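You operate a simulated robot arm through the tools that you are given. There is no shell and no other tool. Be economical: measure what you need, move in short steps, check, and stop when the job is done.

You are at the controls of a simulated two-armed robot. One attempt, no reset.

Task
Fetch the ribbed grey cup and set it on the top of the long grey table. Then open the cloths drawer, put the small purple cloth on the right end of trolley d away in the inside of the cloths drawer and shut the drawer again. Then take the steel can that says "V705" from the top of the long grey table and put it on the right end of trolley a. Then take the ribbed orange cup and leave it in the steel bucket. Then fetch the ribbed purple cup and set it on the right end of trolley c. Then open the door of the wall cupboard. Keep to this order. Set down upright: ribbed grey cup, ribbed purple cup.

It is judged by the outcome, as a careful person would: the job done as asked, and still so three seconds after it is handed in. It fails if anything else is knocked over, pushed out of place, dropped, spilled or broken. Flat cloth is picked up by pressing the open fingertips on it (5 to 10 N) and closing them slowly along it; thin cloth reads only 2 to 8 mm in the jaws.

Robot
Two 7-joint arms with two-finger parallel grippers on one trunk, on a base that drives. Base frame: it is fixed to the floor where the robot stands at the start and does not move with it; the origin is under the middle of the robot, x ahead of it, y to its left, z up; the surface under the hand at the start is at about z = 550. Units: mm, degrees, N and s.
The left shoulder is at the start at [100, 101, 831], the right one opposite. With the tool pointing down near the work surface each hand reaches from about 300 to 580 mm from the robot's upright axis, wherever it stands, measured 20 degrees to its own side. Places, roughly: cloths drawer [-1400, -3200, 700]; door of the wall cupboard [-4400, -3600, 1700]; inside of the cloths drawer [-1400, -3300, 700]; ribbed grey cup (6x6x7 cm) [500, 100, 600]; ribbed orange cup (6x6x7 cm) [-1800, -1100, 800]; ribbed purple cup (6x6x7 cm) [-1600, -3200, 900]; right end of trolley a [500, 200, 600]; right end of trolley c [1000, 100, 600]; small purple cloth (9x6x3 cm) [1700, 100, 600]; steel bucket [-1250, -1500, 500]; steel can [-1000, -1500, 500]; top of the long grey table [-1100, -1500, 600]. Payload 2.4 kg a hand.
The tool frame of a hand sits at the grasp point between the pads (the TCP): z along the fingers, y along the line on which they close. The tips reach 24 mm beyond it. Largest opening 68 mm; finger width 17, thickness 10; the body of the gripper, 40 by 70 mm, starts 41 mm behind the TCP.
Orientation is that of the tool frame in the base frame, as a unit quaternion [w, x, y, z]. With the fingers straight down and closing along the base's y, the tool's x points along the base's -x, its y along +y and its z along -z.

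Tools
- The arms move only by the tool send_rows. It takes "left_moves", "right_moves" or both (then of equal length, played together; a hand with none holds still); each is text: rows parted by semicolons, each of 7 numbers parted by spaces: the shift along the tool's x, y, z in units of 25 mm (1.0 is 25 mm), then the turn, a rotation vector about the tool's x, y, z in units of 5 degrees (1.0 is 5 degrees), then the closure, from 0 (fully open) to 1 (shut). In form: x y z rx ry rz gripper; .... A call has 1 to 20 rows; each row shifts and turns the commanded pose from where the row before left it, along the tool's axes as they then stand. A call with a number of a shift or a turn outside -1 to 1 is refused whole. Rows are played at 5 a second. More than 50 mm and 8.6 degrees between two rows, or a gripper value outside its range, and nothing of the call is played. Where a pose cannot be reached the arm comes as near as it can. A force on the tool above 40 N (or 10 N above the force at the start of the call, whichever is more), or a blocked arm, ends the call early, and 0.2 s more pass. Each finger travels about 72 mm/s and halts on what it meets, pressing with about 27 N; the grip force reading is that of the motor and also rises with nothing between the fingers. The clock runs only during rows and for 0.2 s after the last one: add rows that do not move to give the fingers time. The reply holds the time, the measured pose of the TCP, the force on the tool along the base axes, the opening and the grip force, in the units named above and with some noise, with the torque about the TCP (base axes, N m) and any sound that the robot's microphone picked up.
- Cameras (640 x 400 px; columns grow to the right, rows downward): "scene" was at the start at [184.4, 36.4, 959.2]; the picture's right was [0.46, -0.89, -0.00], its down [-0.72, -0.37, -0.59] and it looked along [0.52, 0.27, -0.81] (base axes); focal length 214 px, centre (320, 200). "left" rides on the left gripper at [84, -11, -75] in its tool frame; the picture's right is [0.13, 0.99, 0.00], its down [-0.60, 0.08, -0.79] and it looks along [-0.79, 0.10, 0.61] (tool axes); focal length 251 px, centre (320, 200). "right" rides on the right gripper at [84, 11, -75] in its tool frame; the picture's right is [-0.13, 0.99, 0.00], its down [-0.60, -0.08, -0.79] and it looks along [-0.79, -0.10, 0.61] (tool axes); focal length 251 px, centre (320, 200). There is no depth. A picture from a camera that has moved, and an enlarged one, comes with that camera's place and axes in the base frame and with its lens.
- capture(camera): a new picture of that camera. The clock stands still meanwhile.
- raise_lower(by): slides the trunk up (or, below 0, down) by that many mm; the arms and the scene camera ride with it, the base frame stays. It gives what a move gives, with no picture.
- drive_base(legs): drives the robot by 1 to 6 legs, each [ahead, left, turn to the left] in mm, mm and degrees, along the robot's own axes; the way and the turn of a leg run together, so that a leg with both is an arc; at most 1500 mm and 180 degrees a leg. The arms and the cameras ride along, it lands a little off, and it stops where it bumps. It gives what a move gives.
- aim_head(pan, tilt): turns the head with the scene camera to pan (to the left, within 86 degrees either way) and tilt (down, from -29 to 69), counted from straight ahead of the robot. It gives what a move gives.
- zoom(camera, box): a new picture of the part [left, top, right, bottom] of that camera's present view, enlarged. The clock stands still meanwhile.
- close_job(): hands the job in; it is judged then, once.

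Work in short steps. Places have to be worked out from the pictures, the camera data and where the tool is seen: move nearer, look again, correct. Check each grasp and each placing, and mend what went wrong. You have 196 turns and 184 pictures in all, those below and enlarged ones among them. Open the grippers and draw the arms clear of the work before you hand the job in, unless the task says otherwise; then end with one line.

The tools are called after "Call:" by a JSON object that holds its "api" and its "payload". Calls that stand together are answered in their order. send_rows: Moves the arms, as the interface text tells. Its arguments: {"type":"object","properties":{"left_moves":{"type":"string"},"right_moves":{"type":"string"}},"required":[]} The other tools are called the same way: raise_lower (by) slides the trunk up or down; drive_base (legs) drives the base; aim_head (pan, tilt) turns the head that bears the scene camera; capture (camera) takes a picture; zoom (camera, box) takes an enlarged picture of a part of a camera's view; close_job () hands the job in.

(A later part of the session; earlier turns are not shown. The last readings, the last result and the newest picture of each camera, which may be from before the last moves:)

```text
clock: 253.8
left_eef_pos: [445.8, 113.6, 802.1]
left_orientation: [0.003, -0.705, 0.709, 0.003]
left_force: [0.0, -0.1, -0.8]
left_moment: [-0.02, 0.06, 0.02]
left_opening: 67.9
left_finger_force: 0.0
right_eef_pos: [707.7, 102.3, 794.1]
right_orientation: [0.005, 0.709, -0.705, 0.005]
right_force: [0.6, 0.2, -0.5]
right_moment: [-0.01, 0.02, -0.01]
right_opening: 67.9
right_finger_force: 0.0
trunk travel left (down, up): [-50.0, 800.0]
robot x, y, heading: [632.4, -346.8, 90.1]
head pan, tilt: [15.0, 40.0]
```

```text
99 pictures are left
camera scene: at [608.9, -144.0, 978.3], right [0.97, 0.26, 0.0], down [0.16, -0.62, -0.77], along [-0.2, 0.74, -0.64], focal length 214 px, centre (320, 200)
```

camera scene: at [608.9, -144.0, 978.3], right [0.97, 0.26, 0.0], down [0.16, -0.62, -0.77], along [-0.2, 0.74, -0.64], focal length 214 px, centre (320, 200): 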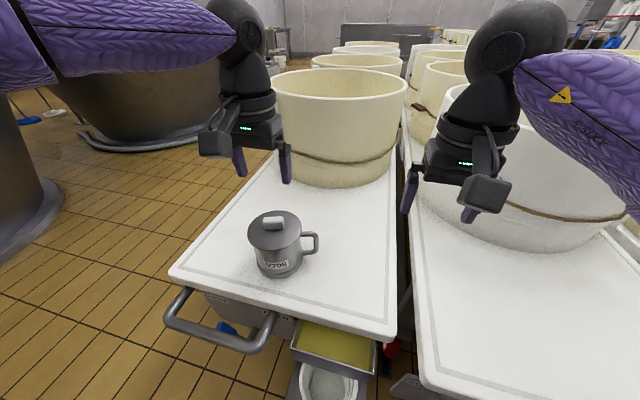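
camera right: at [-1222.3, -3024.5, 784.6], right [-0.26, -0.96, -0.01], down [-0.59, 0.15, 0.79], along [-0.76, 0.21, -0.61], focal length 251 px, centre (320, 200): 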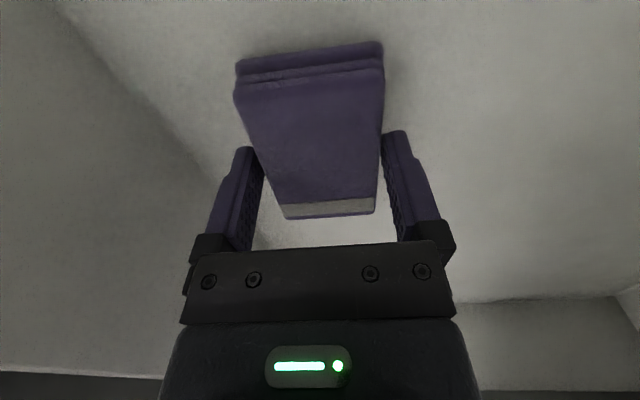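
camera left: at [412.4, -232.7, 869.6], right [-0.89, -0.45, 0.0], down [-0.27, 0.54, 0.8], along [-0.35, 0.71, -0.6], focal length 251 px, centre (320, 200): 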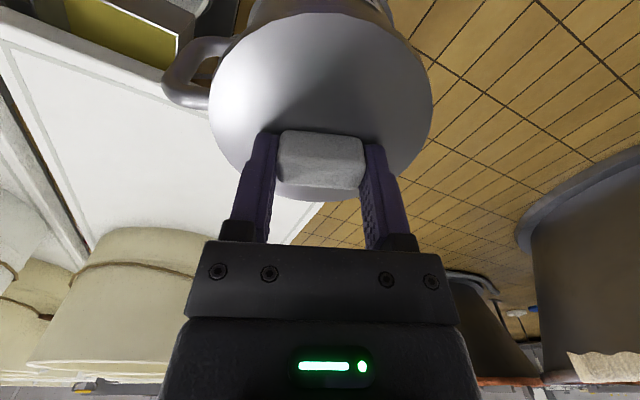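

The can stands on trolley a. Next, the orange cup: I drive around by the known route to the area behind the grey table (x ≈ -1800, y ≈ -2320).

Call:
{"api": "drive_base", "payload": {"legs": [[-235, 0, 0], [0, 925, 0], [-1500, 0, 0], [-240, 0, 0], [0, 0, 180], [0, -1500, 0]]}}

Call:
{"api": "drive_base", "payload": {"legs": [[0, 0, 180]]}}

Call:
{"api": "aim_head", "payload": {"pan": 0, "tilt": 25}}

Call:
{"api": "capture", "payload": {"camera": "scene"}}

```text
clock: 282.6
left_eef_pos: [-1693.7, -2633.8, 801.8]
left_orientation: [0.003, 0.748, 0.664, -0.002]
left_force: [0.1, -0.5, 0.0]
left_moment: [-0.01, -0.04, 0.03]
left_opening: 67.9
left_finger_force: 0.1
right_eef_pos: [-1952.2, -2590.7, 794.8]
right_orientation: [-0.006, 0.745, 0.667, 0.006]
right_force: [-0.1, -0.1, -0.3]
right_moment: [0.01, 0.0, -0.02]
right_opening: 67.9
right_finger_force: 0.0
trunk travel left (down, up): [-50.0, 800.0]
robot x, y, heading: [-1825.8, -2157.1, -96.6]
head pan, tilt: [15.0, 40.0]
```

```text
clock: 290.3
left_eef_pos: [-1951.2, -1669.7, 802.5]
left_orientation: [0.002, -0.661, 0.751, 0.003]
left_force: [-0.3, 0.3, -0.5]
left_moment: [-0.02, -0.01, 0.01]
left_opening: 68.1
left_finger_force: 0.0
right_eef_pos: [-1692.7, -1715.0, 794.7]
right_orientation: [-0.005, -0.665, 0.747, -0.006]
right_force: [0.6, 0.5, -0.6]
right_moment: [0.0, -0.01, -0.02]
right_opening: 68.1
right_finger_force: 0.0
trunk travel left (down, up): [-50.0, 800.0]
robot x, y, heading: [-1821.3, -2150.9, 82.5]
head pan, tilt: [15.0, 40.0]
```

```text
clock: 291.1
left_eef_pos: [-1950.4, -1669.9, 801.9]
left_orientation: [0.002, -0.661, 0.751, 0.003]
left_force: [0.0, 0.5, 0.0]
left_moment: [0.01, -0.02, -0.02]
left_opening: 67.9
left_finger_force: 0.1
right_eef_pos: [-1693.3, -1713.9, 794.9]
right_orientation: [-0.005, -0.664, 0.747, -0.006]
right_force: [0.2, 0.2, -0.9]
right_moment: [0.01, 0.01, 0.01]
right_opening: 68.2
right_finger_force: 0.1
trunk travel left (down, up): [-50.0, 800.0]
robot x, y, heading: [-1822.6, -2150.8, 82.8]
head pan, tilt: [0.0, 25.0]
```

```text
98 pictures are left
camera scene: at [-1798.5, -1939.2, 1001.6], right [0.99, -0.13, 0.0], down [-0.05, -0.42, -0.91], along [0.11, 0.9, -0.42], focal length 214 px, centre (320, 200)
```

scene: 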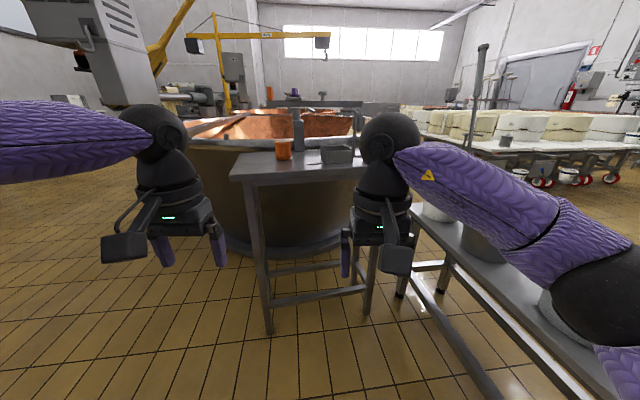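

The orange cup is on the small table at about [-1845, -1030], z ≈ 770. I straighten up, strafe left so the right hand lines up, and approach.

Call:
{"api": "drive_base", "payload": {"legs": [[0, 0, 7.2], [0, 170, 0], [480, 0, 0]]}}

Call:
{"api": "aim_head", "payload": {"pan": -15, "tilt": 30}}

Call:
{"api": "capture", "payload": {"camera": "scene"}}

Call:
{"api": "capture", "payload": {"camera": "right"}}

```text
clock: 295.1
left_eef_pos: [-2179.3, -1286.4, 801.9]
left_orientation: [0.002, -0.706, 0.709, 0.002]
left_force: [0.5, 0.2, -0.1]
left_moment: [-0.03, -0.02, -0.01]
left_opening: 68.0
left_finger_force: 0.0
right_eef_pos: [-1919.8, -1306.4, 795.5]
right_orientation: [0.013, 0.723, -0.69, 0.017]
right_force: [3.3, -11.6, 4.0]
right_moment: [0.11, 0.19, 0.49]
right_opening: 65.7
right_finger_force: 0.0
trunk travel left (down, up): [-50.0, 800.0]
robot x, y, heading: [-1995.9, -1750.3, 89.8]
head pan, tilt: [0.0, 25.0]
stopped in leg 3: the force on the tool passed its limit at 132 N (the readings are from after the stop); the commanded pose is now the measured one
```

```text
clock: 295.9
left_eef_pos: [-2179.7, -1286.7, 801.6]
left_orientation: [0.001, -0.707, 0.708, 0.003]
left_force: [-0.4, -0.8, -0.1]
left_moment: [-0.01, 0.03, -0.02]
left_opening: 67.9
left_finger_force: 0.0
right_eef_pos: [-1919.8, -1304.9, 794.4]
right_orientation: [0.012, 0.722, -0.691, 0.017]
right_force: [3.7, -15.7, 3.9]
right_moment: [0.1, 0.21, 0.69]
right_opening: 65.4
right_finger_force: 0.1
trunk travel left (down, up): [-50.0, 800.0]
robot x, y, heading: [-1990.8, -1751.7, 90.1]
head pan, tilt: [-15.0, 30.0]
```

```text
97 pictures are left
camera scene: at [-1971.6, -1540.7, 994.1], right [0.97, -0.26, 0.0], down [-0.13, -0.48, -0.87], along [0.23, 0.84, -0.5], focal length 214 px, centre (320, 200)
```

scene: 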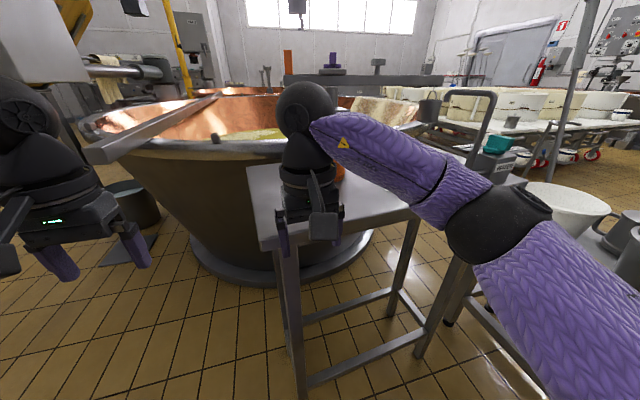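

```text
96 pictures are left
camera right: at [-1928.0, -1387.3, 872.2], right [-1.0, 0.09, -0.01], down [0.05, 0.64, 0.77], along [0.07, 0.76, -0.64], focal length 251 px, centre (320, 200)
```

right: 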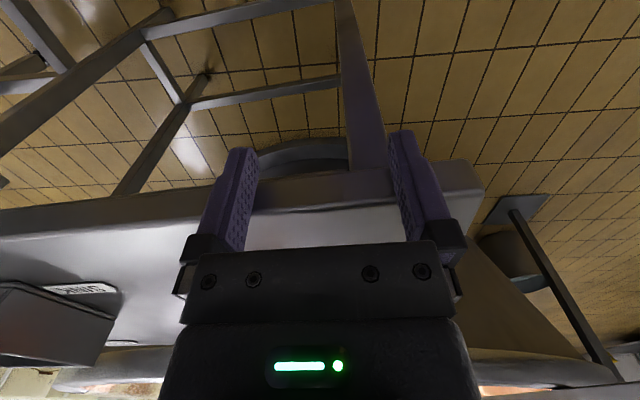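

The right fingertips bumped the table edge (the table is closer and higher than I judged). I back off at once and raise the trunk, then look for any disturbance.

Call:
{"api": "drive_base", "payload": {"legs": [[-80, 0, 0]]}}

Call:
{"api": "raise_lower", "payload": {"by": 200}}

Call:
{"api": "capture", "payload": {"camera": "scene"}}

Call:
{"api": "capture", "payload": {"camera": "right"}}

```text
clock: 297.0
left_eef_pos: [-2181.0, -1366.3, 800.1]
left_orientation: [0.002, -0.707, 0.707, 0.003]
left_force: [-0.3, -0.1, -0.3]
left_moment: [0.0, 0.04, -0.01]
left_opening: 68.0
left_finger_force: 0.1
right_eef_pos: [-1919.8, -1385.3, 793.8]
right_orientation: [0.013, 0.722, -0.692, 0.018]
right_force: [0.4, 0.0, -0.3]
right_moment: [0.01, 0.0, -0.01]
right_opening: 67.8
right_finger_force: 0.0
trunk travel left (down, up): [-50.0, 800.0]
robot x, y, heading: [-1995.0, -1829.2, 89.7]
head pan, tilt: [-15.0, 30.0]
```

```text
clock: 299.1
left_eef_pos: [-2179.0, -1372.8, 1015.0]
left_orientation: [0.012, -0.707, 0.707, 0.013]
left_force: [0.2, 0.0, 0.3]
left_moment: [0.01, 0.0, 0.0]
left_opening: 67.8
left_finger_force: 0.1
right_eef_pos: [-1921.2, -1384.7, 993.7]
right_orientation: [0.012, 0.721, -0.692, 0.018]
right_force: [-0.1, -0.4, 0.0]
right_moment: [0.0, 0.01, -0.01]
right_opening: 67.9
right_finger_force: 0.1
trunk travel left (down, up): [-250.0, 600.0]
robot x, y, heading: [-1996.3, -1829.5, 89.6]
head pan, tilt: [-15.0, 30.0]
```

```text
95 pictures are left
camera scene: at [-1972.2, -1680.3, 1199.4], right [0.97, -0.26, 0.0], down [-0.13, -0.48, -0.87], along [0.23, 0.84, -0.5], focal length 214 px, centre (320, 200)
```

scene: 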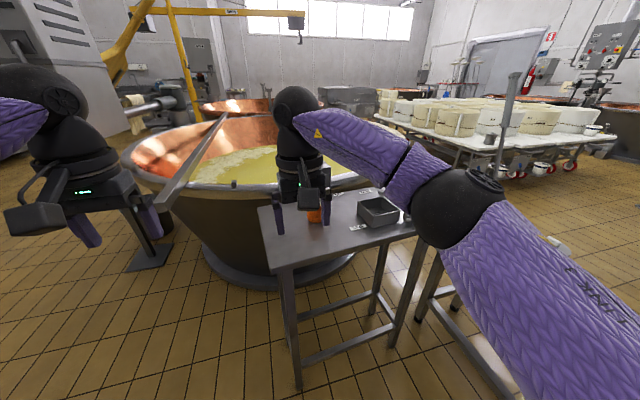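

```text
94 pictures are left
camera right: at [-1928.5, -1466.5, 1071.2], right [-1.0, 0.09, -0.01], down [0.05, 0.64, 0.77], along [0.07, 0.76, -0.64], focal length 251 px, centre (320, 200)
```

right: 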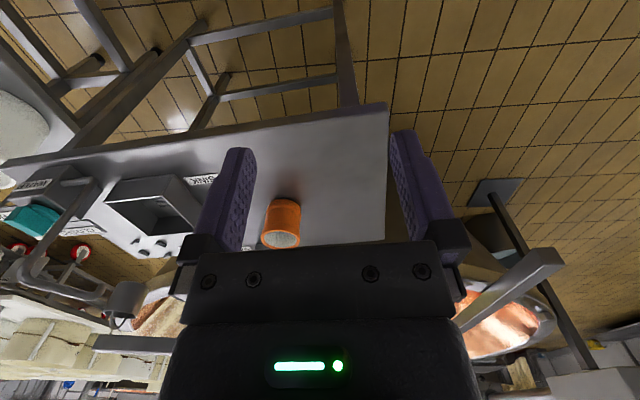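

The table (top z ≈ 787, front edge y ≈ -1297) and its items look undisturbed. The cup is at about [-1833, -1125], rim z ≈ 857. I retract the left hand a bit (a beam is near it) and drive ahead 240 mm with hands high.

Call:
{"api": "send_rows", "payload": {"left_moves": "1 0 0 0 0 0 0;1 0 0 0 0 0 0;1 0 0 0 0 0 0;1 0 0 0 0 0 0;0 0 0 0 0 0 0"}}

Call:
{"api": "drive_base", "payload": {"legs": [[240, 0, 0]]}}

Call:
{"api": "capture", "payload": {"camera": "right"}}

Call:
{"api": "capture", "payload": {"camera": "scene"}}

```text
clock: 300.3
left_eef_pos: [-2180.8, -1474.8, 1011.6]
left_orientation: [0.014, -0.706, 0.708, 0.013]
left_force: [-0.6, -0.8, -0.1]
left_moment: [0.01, -0.03, 0.02]
left_opening: 68.2
left_finger_force: 0.1
right_eef_pos: [-1919.3, -1384.9, 993.4]
right_orientation: [0.012, 0.722, -0.692, 0.018]
right_force: [-0.2, -0.4, -0.4]
right_moment: [0.02, -0.02, 0.01]
right_opening: 68.2
right_finger_force: 0.1
trunk travel left (down, up): [-250.0, 600.0]
robot x, y, heading: [-1995.0, -1829.9, 89.6]
head pan, tilt: [-15.0, 30.0]
```

```text
clock: 302.1
left_eef_pos: [-2182.2, -1231.8, 1011.3]
left_orientation: [-0.013, 0.707, -0.707, -0.013]
left_force: [0.0, -0.1, -0.9]
left_moment: [0.01, 0.01, -0.02]
left_opening: 68.2
left_finger_force: 0.0
right_eef_pos: [-1920.2, -1143.1, 993.2]
right_orientation: [0.011, 0.722, -0.692, 0.017]
right_force: [0.0, -0.7, -0.1]
right_moment: [-0.02, 0.01, -0.03]
right_opening: 68.0
right_finger_force: 0.1
trunk travel left (down, up): [-250.0, 600.0]
robot x, y, heading: [-1993.0, -1586.7, 90.0]
head pan, tilt: [-15.0, 30.0]
```

```text
93 pictures are left
camera right: at [-1928.6, -1224.0, 1071.5], right [-1.0, 0.09, -0.01], down [0.05, 0.64, 0.77], along [0.07, 0.76, -0.64], focal length 251 px, centre (320, 200)
```

right: 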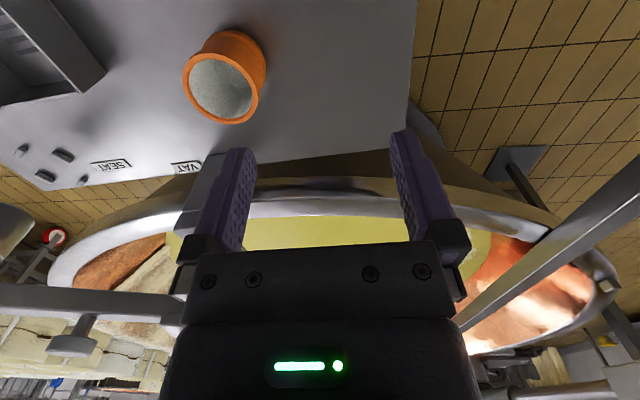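

```text
92 pictures are left
camera scene: at [-1972.0, -1437.9, 1199.4], right [0.97, -0.26, 0.0], down [-0.13, -0.48, -0.87], along [0.23, 0.84, -0.5], focal length 214 px, centre (320, 200)
```

scene: 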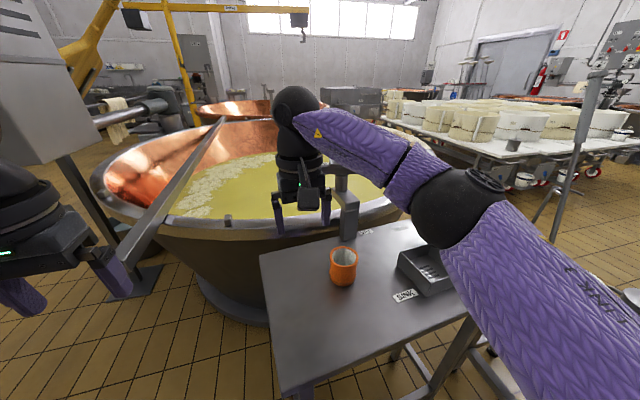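

I zoom in to measure the cup's rim width.

Call:
{"api": "zoom", "payload": {"camera": "right", "box": [160, 10, 290, 140]}}

Call:
{"api": "zoom", "payload": {"camera": "scene", "box": [300, 220, 390, 300]}}

```text
3.08 times, centred on (225, 75) of right
camera zoom: at [-1928.6, -1224.0, 1071.5], right [-1.0, 0.09, -0.01], down [0.05, 0.64, 0.77], along [0.07, 0.76, -0.64], focal length 774 px, centre (612, 585)
```

zoom: 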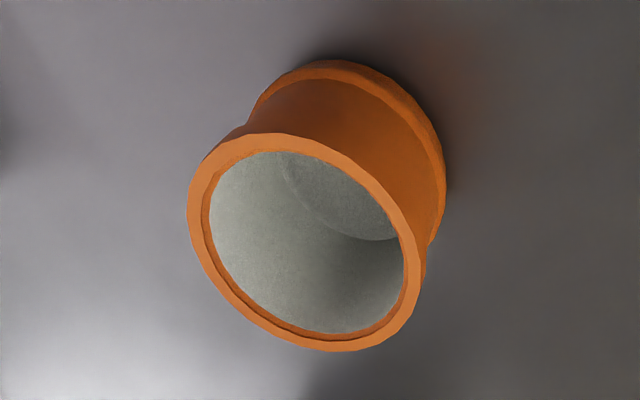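

```text
5.00 times, centred on (345, 260) of scene
camera zoom: at [-1972.0, -1437.9, 1199.4], right [0.97, -0.26, 0.0], down [-0.13, -0.48, -0.87], along [0.23, 0.84, -0.5], focal length 1072 px, centre (195, -100)
```

zoom: 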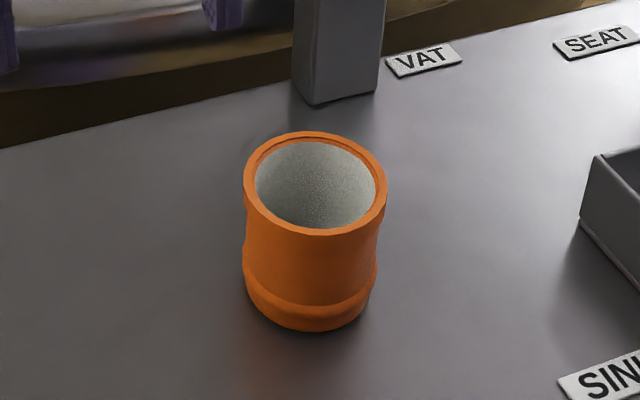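

The cup is about 60 mm wide. I move above it and correct the slight pitch.

Call:
{"api": "send_rows", "payload": {"right_moves": "-0.16 -0.9 0.6 0 -0.22 0 0;-0.16 -0.9 0.6 0 -0.22 0 0;-0.16 -0.9 0.6 0 0 0 0;-0.16 -0.9 0.6 0 0 0 0;0 0 0 0 0 0 0"}}

Call:
{"api": "capture", "payload": {"camera": "right"}}

Call:
{"api": "zoom", "payload": {"camera": "scene", "box": [260, 160, 440, 300]}}

```text
clock: 303.3
left_eef_pos: [-2181.1, -1231.3, 1012.9]
left_orientation: [0.013, -0.707, 0.707, 0.015]
left_force: [-0.4, -0.9, -0.1]
left_moment: [0.0, -0.02, 0.0]
left_opening: 68.0
left_finger_force: 0.1
right_eef_pos: [-1831.9, -1124.0, 933.2]
right_orientation: [-0.001, 0.722, -0.692, 0.004]
right_force: [-0.6, 0.9, -0.3]
right_moment: [-0.02, -0.01, -0.04]
right_opening: 68.0
right_finger_force: 0.0
trunk travel left (down, up): [-250.0, 600.0]
robot x, y, heading: [-1993.0, -1586.7, 90.0]
head pan, tilt: [-15.0, 30.0]
```

```text
89 pictures are left
camera right: at [-1838.5, -1208.2, 1008.9], right [-1.0, 0.09, -0.01], down [0.05, 0.61, 0.79], along [0.07, 0.79, -0.61], focal length 251 px, centre (320, 200)
```

right: 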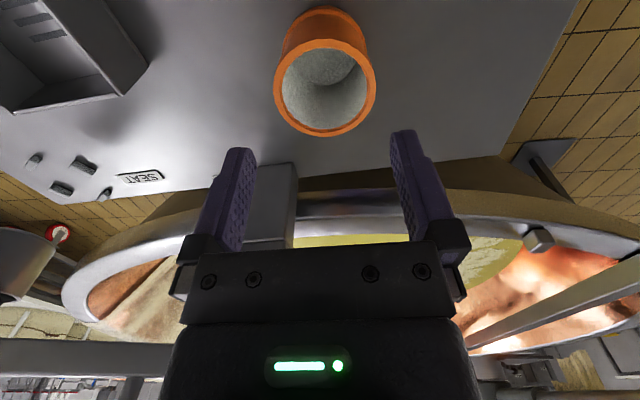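

```text
2.86 times, centred on (350, 230) of scene
camera zoom: at [-1971.8, -1438.0, 1199.5], right [0.97, -0.26, 0.0], down [-0.13, -0.48, -0.87], along [0.23, 0.84, -0.5], focal length 613 px, centre (234, 114)
```

zoom: 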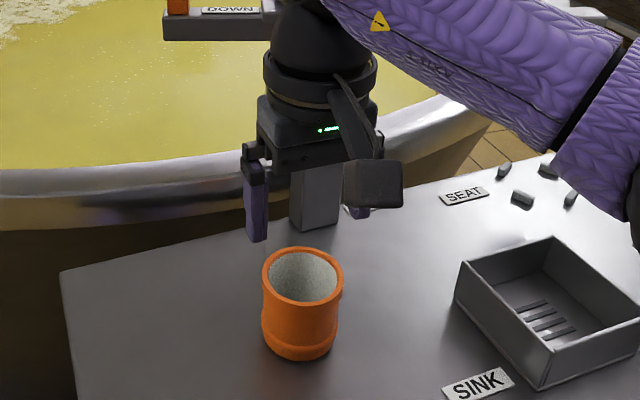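

Triangulating gives the cup at [-1835.5, -1132] with the rim at z ≈ 870. I adjust, lower to just above the rim and check.

Call:
{"api": "send_rows", "payload": {"right_moves": "0.31 0.16 0 0 0 0 0;0 0 0.6 0 0 0 0;0 0 0.6 0 0 0 0;0 0 0 0 0 0 0"}}

Call:
{"api": "capture", "payload": {"camera": "right"}}

```text
clock: 304.3
left_eef_pos: [-2180.4, -1231.7, 1011.1]
left_orientation: [-0.014, 0.707, -0.707, -0.014]
left_force: [0.2, -0.2, 0.4]
left_moment: [0.0, -0.04, 0.0]
left_opening: 67.9
left_finger_force: 0.1
right_eef_pos: [-1834.0, -1131.9, 903.5]
right_orientation: [-0.002, 0.723, -0.691, 0.004]
right_force: [-0.1, -0.1, 0.0]
right_moment: [-0.01, -0.03, -0.01]
right_opening: 68.0
right_finger_force: 0.0
trunk travel left (down, up): [-250.0, 600.0]
robot x, y, heading: [-1995.2, -1589.1, 90.1]
head pan, tilt: [-15.0, 30.0]
```

```text
87 pictures are left
camera right: at [-1843.1, -1216.9, 978.3], right [-1.0, 0.09, -0.01], down [0.05, 0.61, 0.79], along [0.07, 0.79, -0.61], focal length 251 px, centre (320, 200)
```

right: 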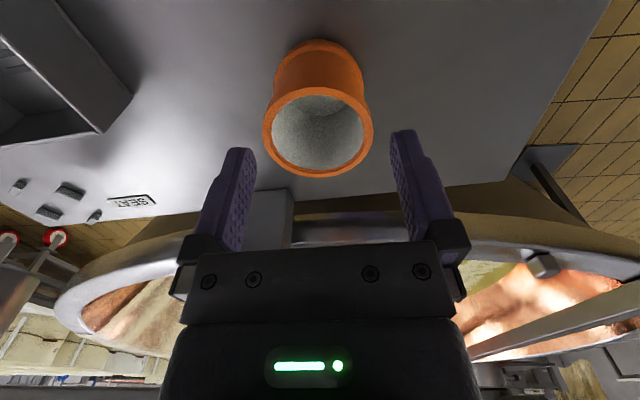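

Aligned within 1 mm. I descend to z ≈ 850 and close.

Call:
{"api": "send_rows", "payload": {"right_moves": "0 0 0.7 0 0 0 0;0 0 0.7 0 0 0 0;0 0 0.7 0 0 0 0;0 0 0 0 0 0 0;0 0 0 0 0 0 0.2;0 0 0 0 0 0 0.4;0 0 0 0 0 0 0.6;0 0 0 0 0 0 0.7"}}

Call:
{"api": "capture", "payload": {"camera": "right"}}

```text
clock: 306.1
left_eef_pos: [-2182.6, -1231.4, 1011.3]
left_orientation: [0.013, -0.707, 0.707, 0.014]
left_force: [0.4, 0.1, -0.3]
left_moment: [0.01, 0.01, 0.01]
left_opening: 68.1
left_finger_force: 0.0
right_eef_pos: [-1833.3, -1133.3, 852.2]
right_orientation: [-0.001, 0.723, -0.691, 0.003]
right_force: [-0.3, -0.5, -0.5]
right_moment: [0.03, 0.02, -0.01]
right_opening: 57.3
right_finger_force: 27.2
trunk travel left (down, up): [-250.0, 600.0]
robot x, y, heading: [-1994.4, -1580.2, 89.8]
head pan, tilt: [-15.0, 30.0]
```

```text
86 pictures are left
camera right: at [-1841.7, -1216.8, 927.1], right [-1.0, 0.09, -0.01], down [0.05, 0.61, 0.79], along [0.07, 0.79, -0.61], focal length 251 px, centre (320, 200)
```

right: 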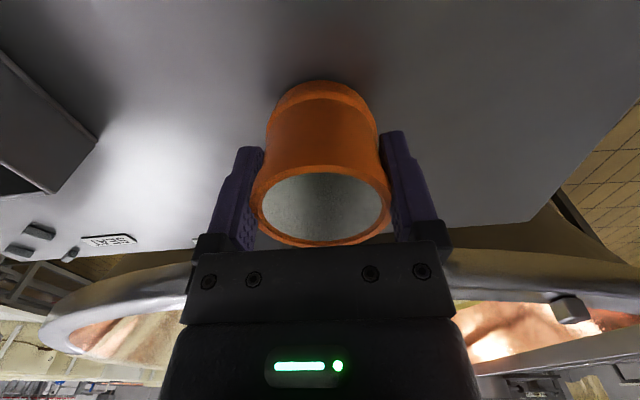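

The orange cup is held (57 mm). I lift, back away from the small table, and turn towards the long table's rear side to see the steel bucket.

Call:
{"api": "send_rows", "payload": {"right_moves": "0 0 -0.6 0 0 0 0.7;0 0 -0.9 0 0 0 0.7;0 0 -0.9 0 0 0 0.7;0 0 -0.9 0 0 0 0.7;0 0 -0.9 0 0 0 0.7;0 0 -0.9 0 0 0 0.7;0 0 0 0 0 0 0.7"}}

Call:
{"api": "drive_base", "payload": {"legs": [[-300, 0, 0], [0, 0, -60]]}}

Call:
{"api": "aim_head", "payload": {"pan": 0, "tilt": 35}}

Call:
{"api": "capture", "payload": {"camera": "scene"}}

```text
clock: 307.7
left_eef_pos: [-2182.0, -1232.3, 1010.0]
left_orientation: [-0.014, 0.707, -0.707, -0.013]
left_force: [-1.4, -0.3, 0.3]
left_moment: [0.0, -0.03, -0.01]
left_opening: 67.9
left_finger_force: 0.1
right_eef_pos: [-1833.5, -1131.1, 979.4]
right_orientation: [-0.001, 0.722, -0.692, 0.004]
right_force: [0.3, 0.2, -0.2]
right_moment: [0.02, 0.01, -0.01]
right_opening: 57.1
right_finger_force: 27.2
trunk travel left (down, up): [-250.0, 600.0]
robot x, y, heading: [-1992.4, -1588.0, 89.9]
head pan, tilt: [-15.0, 30.0]
```

```text
clock: 312.4
left_eef_pos: [-1783.2, -1542.6, 1010.9]
left_orientation: [0.018, -0.264, 0.964, 0.006]
left_force: [0.7, -0.6, 0.6]
left_moment: [-0.04, 0.01, 0.01]
left_opening: 68.0
left_finger_force: 0.1
right_eef_pos: [-1519.9, -1793.2, 978.9]
right_orientation: [-0.001, -0.285, 0.959, -0.004]
right_force: [-1.3, 1.1, 0.0]
right_moment: [0.04, 0.02, 0.0]
right_opening: 57.2
right_finger_force: 26.9
trunk travel left (down, up): [-250.0, 600.0]
robot x, y, heading: [-1995.4, -1887.1, 30.3]
head pan, tilt: [-15.0, 30.0]
```

```text
clock: 313.2
left_eef_pos: [-1783.6, -1544.0, 1011.7]
left_orientation: [0.018, -0.263, 0.964, 0.006]
left_force: [-0.5, -0.5, 0.7]
left_moment: [-0.02, -0.01, -0.03]
left_opening: 68.1
left_finger_force: 0.2
right_eef_pos: [-1520.1, -1792.5, 977.7]
right_orientation: [-0.001, -0.285, 0.959, -0.003]
right_force: [-0.3, -0.2, -0.7]
right_moment: [-0.02, 0.02, 0.0]
right_opening: 57.2
right_finger_force: 26.5
trunk travel left (down, up): [-250.0, 600.0]
robot x, y, heading: [-1996.5, -1885.2, 30.4]
head pan, tilt: [0.0, 35.0]
```

```text
85 pictures are left
camera scene: at [-1868.1, -1808.9, 1191.7], right [0.51, -0.86, 0.0], down [-0.49, -0.29, -0.82], along [0.71, 0.41, -0.57], focal length 214 px, centre (320, 200)
```

scene: 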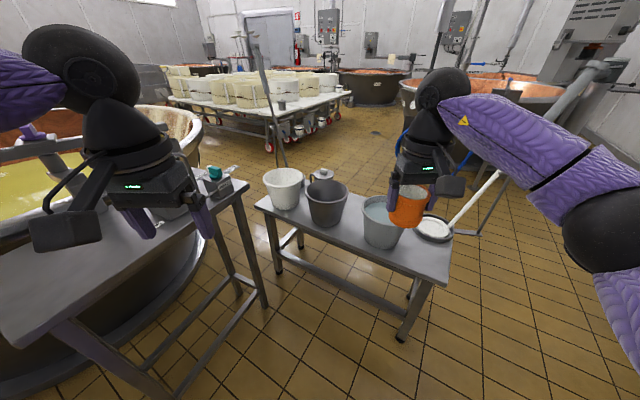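

The steel bucket (middle, no liquid visible) is at about [-1192, -1453], rim z ≈ 715. I turn to heading 45° and move most of the way there.

Call:
{"api": "drive_base", "payload": {"legs": [[0, 0, 14.6], [380, -113, 0]]}}

Call:
{"api": "aim_head", "payload": {"pan": -15, "tilt": 50}}

Call:
{"api": "capture", "payload": {"camera": "scene"}}

Call:
{"api": "capture", "payload": {"camera": "right"}}

```text
clock: 316.5
left_eef_pos: [-1528.7, -1315.1, 1010.7]
left_orientation: [0.017, -0.382, 0.924, 0.007]
left_force: [-2.3, 0.0, -0.8]
left_moment: [-0.01, -0.02, 0.01]
left_opening: 67.9
left_finger_force: 0.1
right_eef_pos: [-1210.7, -1491.6, 978.8]
right_orientation: [0.0, -0.402, 0.915, -0.004]
right_force: [0.1, 0.1, 0.0]
right_moment: [0.01, -0.02, -0.02]
right_opening: 56.7
right_finger_force: 27.6
trunk travel left (down, up): [-250.0, 600.0]
robot x, y, heading: [-1646.1, -1699.8, 44.9]
head pan, tilt: [0.0, 35.0]
```

```text
clock: 317.3
left_eef_pos: [-1528.2, -1315.1, 1011.1]
left_orientation: [0.018, -0.381, 0.924, 0.007]
left_force: [1.0, -0.2, -0.5]
left_moment: [0.04, 0.03, 0.02]
left_opening: 68.0
left_finger_force: 0.1
right_eef_pos: [-1210.9, -1490.8, 978.1]
right_orientation: [0.0, -0.402, 0.916, -0.004]
right_force: [0.2, 1.5, -0.2]
right_moment: [0.03, -0.01, -0.02]
right_opening: 56.6
right_finger_force: 27.2
trunk travel left (down, up): [-250.0, 600.0]
robot x, y, heading: [-1648.2, -1702.4, 44.7]
head pan, tilt: [-15.0, 50.0]
```

```text
84 pictures are left
camera scene: at [-1540.7, -1615.7, 1170.0], right [0.5, -0.87, 0.0], down [-0.66, -0.38, -0.64], along [0.56, 0.32, -0.77], focal length 214 px, centre (320, 200)
```

scene: 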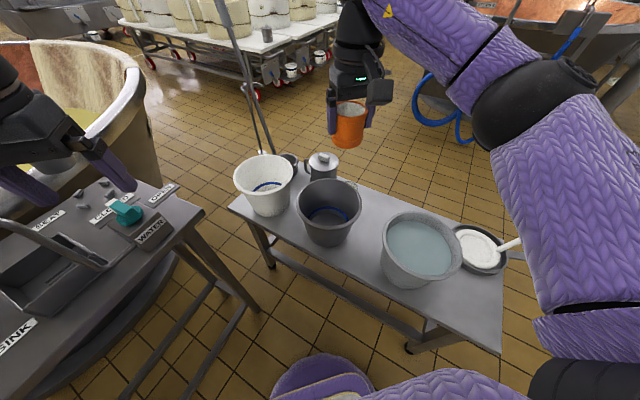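

```text
83 pictures are left
camera right: at [-1277.4, -1545.3, 1053.5], right [-0.64, 0.77, -0.01], down [0.47, 0.4, 0.79], along [0.61, 0.5, -0.61], focal length 251 px, centre (320, 200)
```

right: 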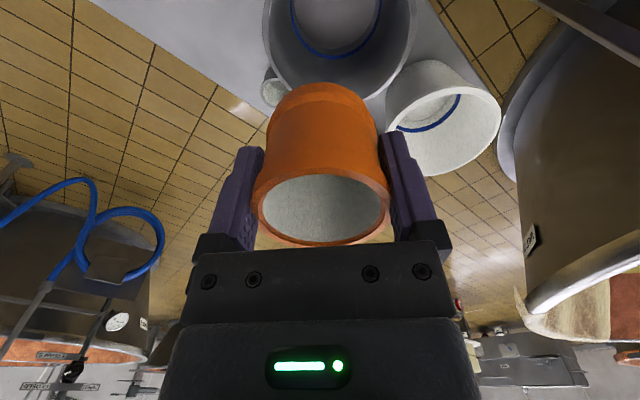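

The bucket's rim centre is at about [-1199, -1451], rim z ≈ 690, ~183 mm wide. I centre the cup over it and lower it to just above the rim, with a slight back-tilt so the wrist camera clears the rim.

Call:
{"api": "send_rows", "payload": {"right_moves": "-0.75 0.365 0 0 0 0 0.7;-0.75 0.365 0 0 0 0 0.7;0 0 0.9 0 0 0 0.7;0 0 0.9 0 0 0 0.7;0 0 0.9 0 0 0 0.7;0 0 0.9 0 0 0 0.7;0 0 0.9 0 0 0 0.7;0 0 0.9 0 0 0 0.7;0 0 0.9 0 0 0 0.7;0 0 0.9 0 0 0 0.7;0 0 0 0 0 0 0.7"}}

Call:
{"api": "capture", "payload": {"camera": "right"}}

Call:
{"api": "zoom", "payload": {"camera": "scene", "box": [230, 70, 470, 270]}}

```text
clock: 319.7
left_eef_pos: [-1528.4, -1314.0, 1011.5]
left_orientation: [0.018, -0.382, 0.924, 0.008]
left_force: [-1.4, -0.4, 0.2]
left_moment: [0.0, 0.03, 0.04]
left_opening: 68.1
left_finger_force: 0.1
right_eef_pos: [-1199.4, -1452.2, 797.7]
right_orientation: [0.0, -0.402, 0.916, -0.004]
right_force: [0.4, 0.4, -1.3]
right_moment: [0.0, -0.01, 0.0]
right_opening: 56.5
right_finger_force: 27.2
trunk travel left (down, up): [-250.0, 600.0]
robot x, y, heading: [-1647.3, -1700.6, 44.6]
head pan, tilt: [-15.0, 50.0]
```

```text
82 pictures are left
camera right: at [-1264.3, -1506.5, 873.3], right [-0.64, 0.77, -0.01], down [0.47, 0.4, 0.79], along [0.61, 0.5, -0.61], focal length 251 px, centre (320, 200)
```

right: 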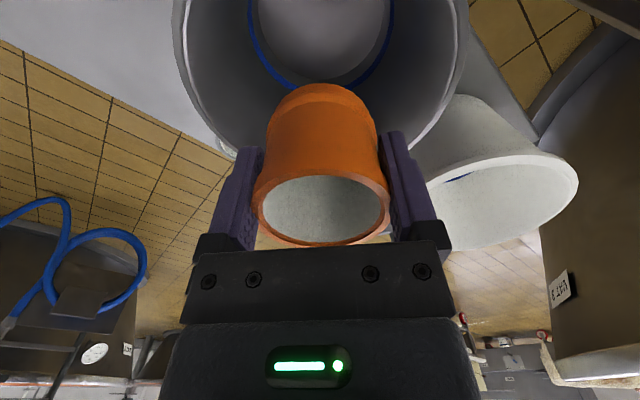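

```text
2.00 times, centred on (350, 170) of scene
camera zoom: at [-1540.7, -1615.8, 1169.9], right [0.5, -0.87, 0.0], down [-0.67, -0.38, -0.64], along [0.56, 0.32, -0.77], focal length 429 px, centre (260, 260)
```

zoom: 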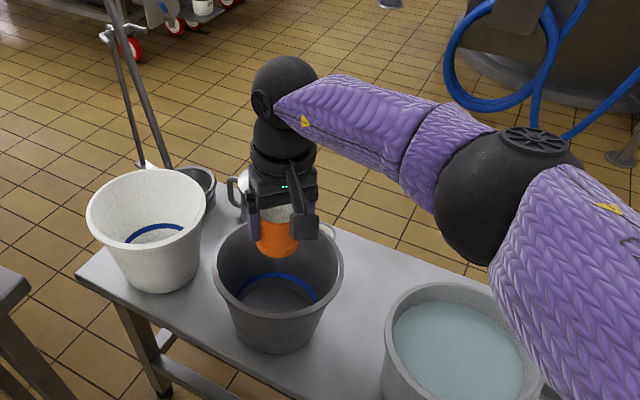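

Well centred. I tilt the hand back 13° and lower the cup into the bucket in steps.

Call:
{"api": "send_rows", "payload": {"right_moves": "0 0 0 0 0.9 0 0.7;0 0 0 0 0.9 0 0.7;0 0 0 0 0.9 0 0.7;-0.2 0 0.87 0 0 0 0.7;-0.2 0 0.87 0 0 0 0.7;-0.2 0 0.87 0 0 0 0.7;-0.2 0 0.87 0 0 0 0.7;-0.2 0 0.87 0 0 0 0.7;0 0 0 0 0 0 0.7"}}

Call:
{"api": "capture", "payload": {"camera": "right"}}

Call:
{"api": "zoom", "payload": {"camera": "scene", "box": [230, 70, 470, 270]}}

```text
clock: 321.7
left_eef_pos: [-1528.7, -1314.7, 1011.5]
left_orientation: [0.018, -0.381, 0.924, 0.006]
left_force: [-0.4, 0.0, 0.2]
left_moment: [-0.02, 0.0, 0.01]
left_opening: 68.0
left_finger_force: 0.0
right_eef_pos: [-1231.8, -1483.3, 703.9]
right_orientation: [-0.108, -0.399, 0.909, -0.052]
right_force: [1.6, 1.4, 0.7]
right_moment: [0.03, -0.07, -0.01]
right_opening: 56.0
right_finger_force: 26.7
right hand out of reach, approached as far as the arm can: row 2, 3, 4, 5, 6, 7, 8
trunk travel left (down, up): [-250.0, 600.0]
robot x, y, heading: [-1646.6, -1697.0, 44.7]
head pan, tilt: [-15.0, 50.0]
```

```text
80 pictures are left
camera right: at [-1283.8, -1522.7, 795.9], right [-0.64, 0.76, -0.04], down [0.58, 0.52, 0.63], along [0.5, 0.38, -0.78], focal length 251 px, centre (320, 200)
```

right: 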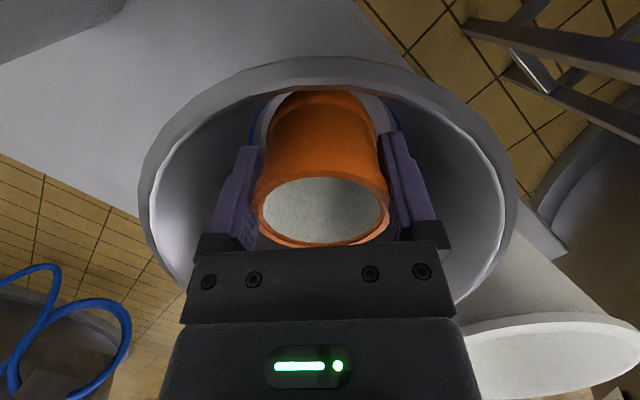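

```text
2.00 times, centred on (350, 170) of scene
camera zoom: at [-1540.6, -1615.6, 1169.9], right [0.5, -0.87, 0.0], down [-0.67, -0.38, -0.64], along [0.56, 0.32, -0.77], focal length 429 px, centre (260, 260)
```

zoom: 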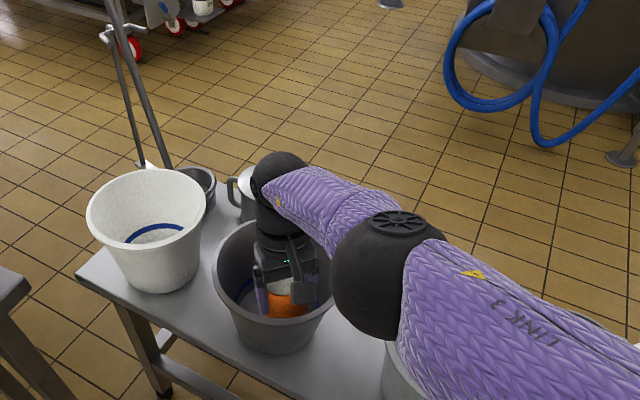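

The arm is at its reach limit and drifted back about 45 mm. I drive the base ahead 40 mm to recentre, then continue down.

Call:
{"api": "drive_base", "payload": {"legs": [[42, 0, 0]]}}

Call:
{"api": "send_rows", "payload": {"right_moves": "-0.2 0 0.87 0 0 0 0.7;-0.2 0 0.87 0 0 0 0.7;0 0 0 0 0 0 0.7"}}

Call:
{"api": "capture", "payload": {"camera": "right"}}

Call:
{"api": "zoom", "payload": {"camera": "scene", "box": [230, 70, 470, 270]}}

```text
clock: 322.6
left_eef_pos: [-1497.6, -1284.8, 1011.2]
left_orientation: [0.018, -0.381, 0.925, 0.007]
left_force: [-0.5, 0.2, -0.3]
left_moment: [-0.01, -0.03, 0.02]
left_opening: 67.7
left_finger_force: 0.1
right_eef_pos: [-1200.4, -1452.9, 704.0]
right_orientation: [-0.107, -0.398, 0.91, -0.052]
right_force: [-0.3, 0.4, -0.8]
right_moment: [0.01, 0.01, -0.01]
right_opening: 55.9
right_finger_force: 26.8
trunk travel left (down, up): [-250.0, 600.0]
robot x, y, heading: [-1617.9, -1669.9, 44.5]
head pan, tilt: [-15.0, 50.0]
```

```text
clock: 323.4
left_eef_pos: [-1496.7, -1283.7, 1011.5]
left_orientation: [0.018, -0.381, 0.924, 0.007]
left_force: [0.1, 0.6, -0.5]
left_moment: [0.03, -0.04, 0.02]
left_opening: 68.2
left_finger_force: 0.0
right_eef_pos: [-1206.7, -1459.9, 684.0]
right_orientation: [-0.107, -0.398, 0.91, -0.05]
right_force: [0.8, -0.9, -0.3]
right_moment: [0.01, -0.01, -0.01]
right_opening: 55.9
right_finger_force: 26.9
right hand out of reach, approached as far as the arm can: row 1, 2
trunk travel left (down, up): [-250.0, 600.0]
robot x, y, heading: [-1619.1, -1669.3, 44.5]
head pan, tilt: [-15.0, 50.0]
```

```text
78 pictures are left
camera right: at [-1259.0, -1498.8, 776.5], right [-0.64, 0.76, -0.04], down [0.58, 0.52, 0.63], along [0.5, 0.38, -0.78], focal length 251 px, centre (320, 200)
```

right: 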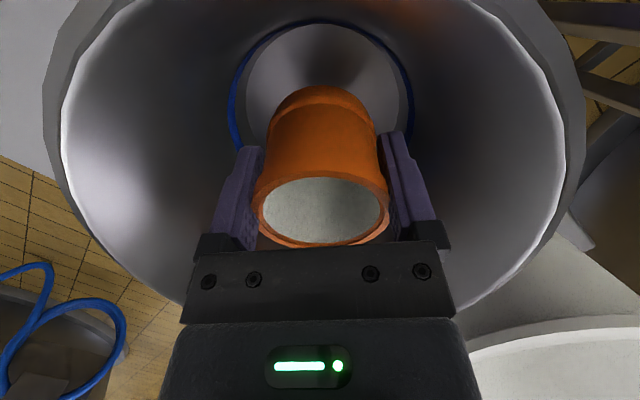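

```text
2.00 times, centred on (350, 170) of scene
camera zoom: at [-1510.2, -1585.7, 1169.9], right [0.5, -0.87, 0.0], down [-0.67, -0.38, -0.64], along [0.56, 0.32, -0.77], focal length 429 px, centre (260, 260)
```

zoom: 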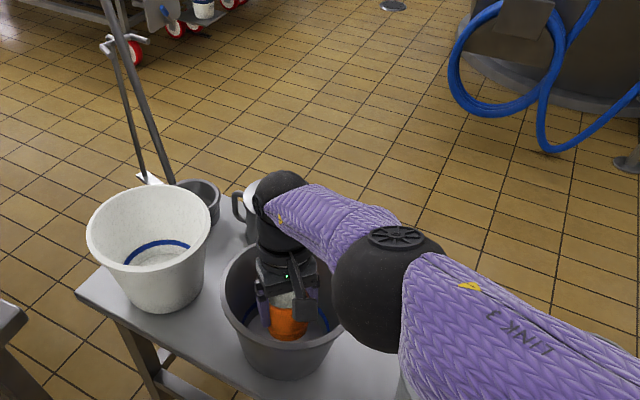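

The cup is in the empty bucket, still some 70 mm above its floor. I lower the trunk 50 mm (keeping the wrist camera above the rim).

Call:
{"api": "raise_lower", "payload": {"by": -50}}

Call:
{"api": "zoom", "payload": {"camera": "scene", "box": [230, 70, 470, 270]}}

Call:
{"api": "capture", "payload": {"camera": "right"}}

```text
clock: 324.3
left_eef_pos: [-1498.7, -1284.7, 960.2]
left_orientation: [0.018, -0.381, 0.924, 0.007]
left_force: [0.5, 0.1, -0.1]
left_moment: [0.01, 0.03, -0.01]
left_opening: 68.1
left_finger_force: 0.0
right_eef_pos: [-1205.7, -1457.9, 635.3]
right_orientation: [-0.107, -0.399, 0.909, -0.05]
right_force: [-0.6, -0.6, -0.4]
right_moment: [-0.01, 0.03, 0.04]
right_opening: 55.6
right_finger_force: 26.5
trunk travel left (down, up): [-200.0, 650.0]
robot x, y, heading: [-1618.4, -1668.5, 44.8]
head pan, tilt: [-15.0, 50.0]
```

```text
2.00 times, centred on (350, 170) of scene
camera zoom: at [-1501.4, -1577.0, 1119.1], right [0.5, -0.87, 0.0], down [-0.67, -0.38, -0.64], along [0.56, 0.32, -0.77], focal length 429 px, centre (260, 260)
```

zoom: 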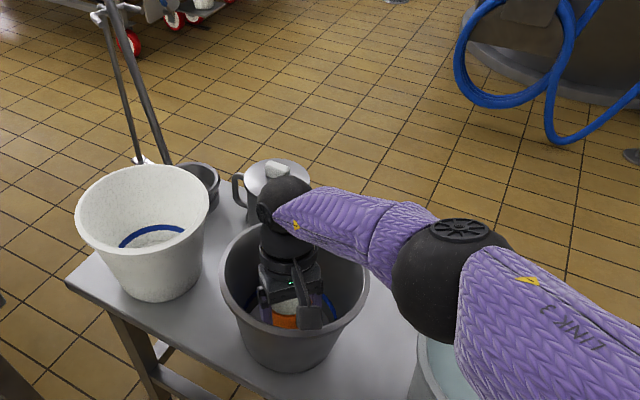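

```text
75 pictures are left
camera right: at [-1258.3, -1498.8, 727.7], right [-0.64, 0.76, -0.04], down [0.58, 0.52, 0.63], along [0.5, 0.38, -0.78], focal length 251 px, centre (320, 200)
```

right: 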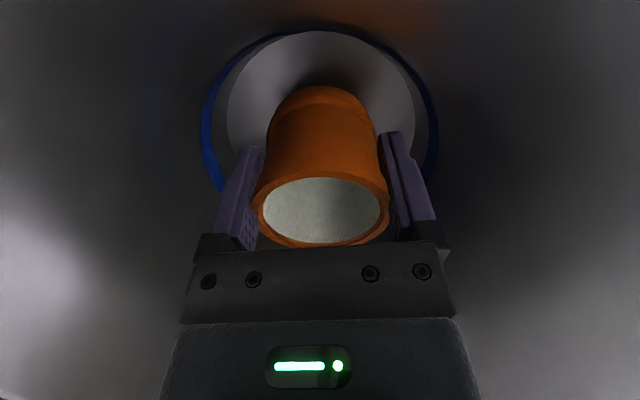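

Close to the bucket floor now. I go 10 mm lower and check the force.

Call:
{"api": "raise_lower", "payload": {"by": -12}}

```text
clock: 324.9
left_eef_pos: [-1497.6, -1285.0, 949.0]
left_orientation: [0.018, -0.381, 0.925, 0.008]
left_force: [0.1, 0.0, -0.3]
left_moment: [-0.01, -0.05, 0.0]
left_opening: 68.0
left_finger_force: 0.1
right_eef_pos: [-1206.7, -1459.8, 624.2]
right_orientation: [-0.106, -0.398, 0.91, -0.05]
right_force: [-0.4, -1.4, 6.2]
right_moment: [0.04, -0.12, 0.01]
right_opening: 55.8
right_finger_force: 27.0
trunk travel left (down, up): [-188.0, 662.0]
robot x, y, heading: [-1619.6, -1666.8, 44.5]
head pan, tilt: [-15.0, 50.0]
```

Contact with the bucket floor (6 N). I open gently and raise out.

Call:
{"api": "send_rows", "payload": {"right_moves": "0 0 0 0 0 0 0.4;0 0 0 0 0 0 0.15;0 0 0 0 0 0 0;0 0 0 0 0 0 0;0 0 0 0 0 0 0"}}

Call:
{"api": "raise_lower", "payload": {"by": 120}}

Call:
{"api": "capture", "payload": {"camera": "right"}}

Call:
{"api": "zoom", "payload": {"camera": "scene", "box": [200, 70, 480, 290]}}

```text
clock: 326.1
left_eef_pos: [-1499.6, -1284.4, 949.8]
left_orientation: [0.018, -0.381, 0.924, 0.008]
left_force: [-0.7, -0.2, -1.0]
left_moment: [-0.02, 0.0, -0.03]
left_opening: 67.8
left_finger_force: 0.1
right_eef_pos: [-1205.8, -1459.4, 624.5]
right_orientation: [-0.107, -0.398, 0.91, -0.05]
right_force: [-0.7, 0.3, 0.0]
right_moment: [-0.02, -0.01, -0.01]
right_opening: 68.1
right_finger_force: 0.1
trunk travel left (down, up): [-188.0, 662.0]
robot x, y, heading: [-1620.7, -1668.4, 44.7]
head pan, tilt: [-15.0, 50.0]
```

```text
clock: 327.6
left_eef_pos: [-1498.2, -1285.8, 1069.2]
left_orientation: [0.017, -0.381, 0.924, 0.007]
left_force: [1.0, -0.5, 0.5]
left_moment: [-0.03, 0.01, -0.04]
left_opening: 67.9
left_finger_force: 0.2
right_eef_pos: [-1204.6, -1456.7, 757.3]
right_orientation: [-0.091, -0.399, 0.911, -0.044]
right_force: [0.1, -0.2, 0.6]
right_moment: [0.03, 0.05, -0.04]
right_opening: 68.2
right_finger_force: 0.0
trunk travel left (down, up): [-308.0, 542.0]
robot x, y, heading: [-1617.8, -1666.9, 44.3]
head pan, tilt: [-15.0, 50.0]
```

```text
74 pictures are left
camera right: at [-1258.8, -1499.3, 847.0], right [-0.64, 0.77, -0.03], down [0.56, 0.5, 0.66], along [0.52, 0.4, -0.75], focal length 251 px, centre (320, 200)
```

right: 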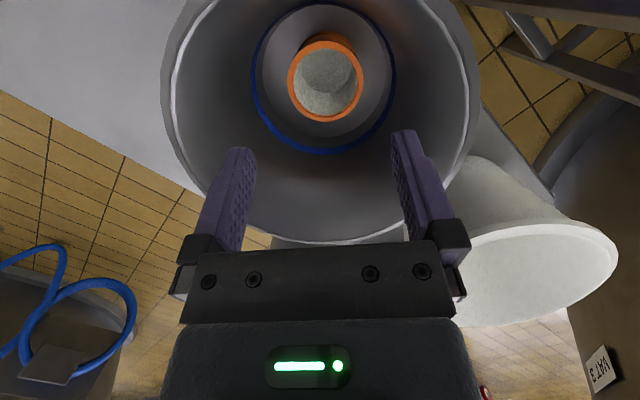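

```text
1.82 times, centred on (340, 180) of scene
camera zoom: at [-1519.1, -1594.5, 1228.7], right [0.5, -0.87, 0.0], down [-0.67, -0.38, -0.64], along [0.56, 0.32, -0.77], focal length 390 px, centre (284, 236)
```

zoom: 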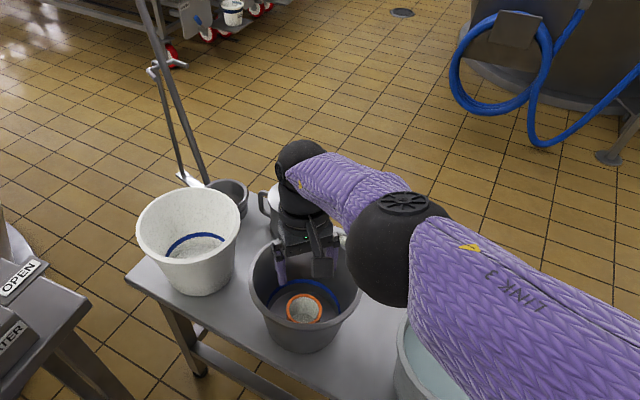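

The orange cup stands upright in the steel bucket. I straighten and raise the hand, back off and drive to the bench for the purple cup (about [-1586, -3175], bench top ≈ 850).

Call:
{"api": "send_rows", "payload": {"right_moves": "0 0 -1 0 -0.8 0 0;0 0 -1 0 -0.8 0 0;0 0 -1 0 -0.6 0 0;0 0 -1 0 0 0 0;0 0 -1 0 0 0 0;0 0 -1 0 0 0 0;0.8 0 -1 0 0 0 0;0.8 0 -1 0 0 0 0;0.8 0 0 0 0 0 0;0.8 0 0 0 0 0 0;0 0 0 0 0 0 0"}}

Call:
{"api": "drive_base", "payload": {"legs": [[-350, 0, 0], [0, 0, -134.5], [0, 428, 0], [560, 0, 0]]}}

Call:
{"api": "aim_head", "payload": {"pan": -10, "tilt": 35}}

Call:
{"api": "capture", "payload": {"camera": "scene"}}

Call:
{"api": "capture", "payload": {"camera": "right"}}

```text
clock: 330.0
left_eef_pos: [-1498.6, -1285.5, 1069.4]
left_orientation: [0.018, -0.381, 0.924, 0.008]
left_force: [0.5, 0.3, -0.2]
left_moment: [-0.02, -0.04, -0.01]
left_opening: 68.0
left_finger_force: 0.1
right_eef_pos: [-1252.7, -1506.1, 957.2]
right_orientation: [-0.002, -0.402, 0.916, -0.006]
right_force: [-0.2, -0.4, -1.4]
right_moment: [0.03, -0.03, 0.04]
right_opening: 68.2
right_finger_force: 0.0
trunk travel left (down, up): [-308.0, 542.0]
robot x, y, heading: [-1619.1, -1669.7, 44.7]
head pan, tilt: [-15.0, 50.0]
```

```text
clock: 342.9
left_eef_pos: [-1266.4, -2847.9, 1069.0]
left_orientation: [0.012, 0.713, 0.701, -0.013]
left_force: [0.0, 0.3, 0.1]
left_moment: [-0.01, -0.01, 0.0]
left_opening: 67.9
left_finger_force: 0.0
right_eef_pos: [-1599.6, -2861.6, 957.8]
right_orientation: [-0.008, 0.698, 0.716, 0.0]
right_force: [-0.6, -0.2, -0.2]
right_moment: [-0.02, 0.02, -0.05]
right_opening: 68.1
right_finger_force: 0.0
trunk travel left (down, up): [-308.0, 542.0]
robot x, y, heading: [-1446.6, -2486.6, -91.3]
head pan, tilt: [-15.0, 50.0]
```

```text
clock: 343.7
left_eef_pos: [-1268.0, -2848.5, 1068.3]
left_orientation: [0.013, 0.713, 0.701, -0.014]
left_force: [0.2, -0.3, -0.1]
left_moment: [0.02, 0.01, 0.02]
left_opening: 67.8
left_finger_force: 0.0
right_eef_pos: [-1598.1, -2861.1, 957.4]
right_orientation: [-0.007, 0.698, 0.716, 0.001]
right_force: [-0.6, 0.8, 0.4]
right_moment: [0.01, 0.02, -0.04]
right_opening: 68.0
right_finger_force: 0.1
trunk travel left (down, up): [-308.0, 542.0]
robot x, y, heading: [-1448.2, -2492.3, -90.9]
head pan, tilt: [-10.0, 35.0]
```

```text
72 pictures are left
camera scene: at [-1467.1, -2620.4, 1250.4], right [-0.98, 0.19, 0.0], down [0.11, 0.56, -0.82], along [-0.16, -0.8, -0.57], focal length 214 px, centre (320, 200)
```

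scene: 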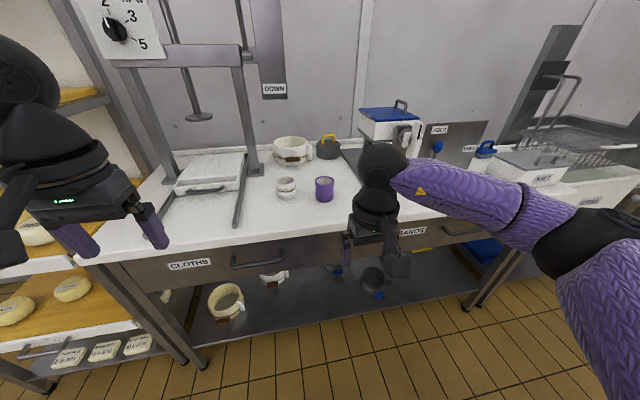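

```text
71 pictures are left
camera right: at [-1589.5, -2777.2, 1032.7], right [0.99, -0.1, -0.01], down [-0.06, -0.61, 0.79], along [-0.09, -0.78, -0.62], focal length 251 px, centre (320, 200)
```

right: 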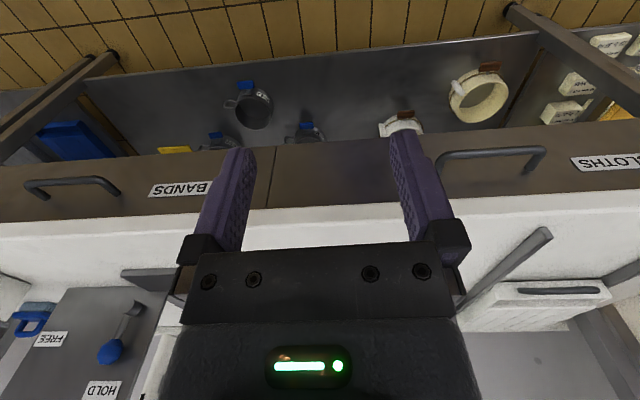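

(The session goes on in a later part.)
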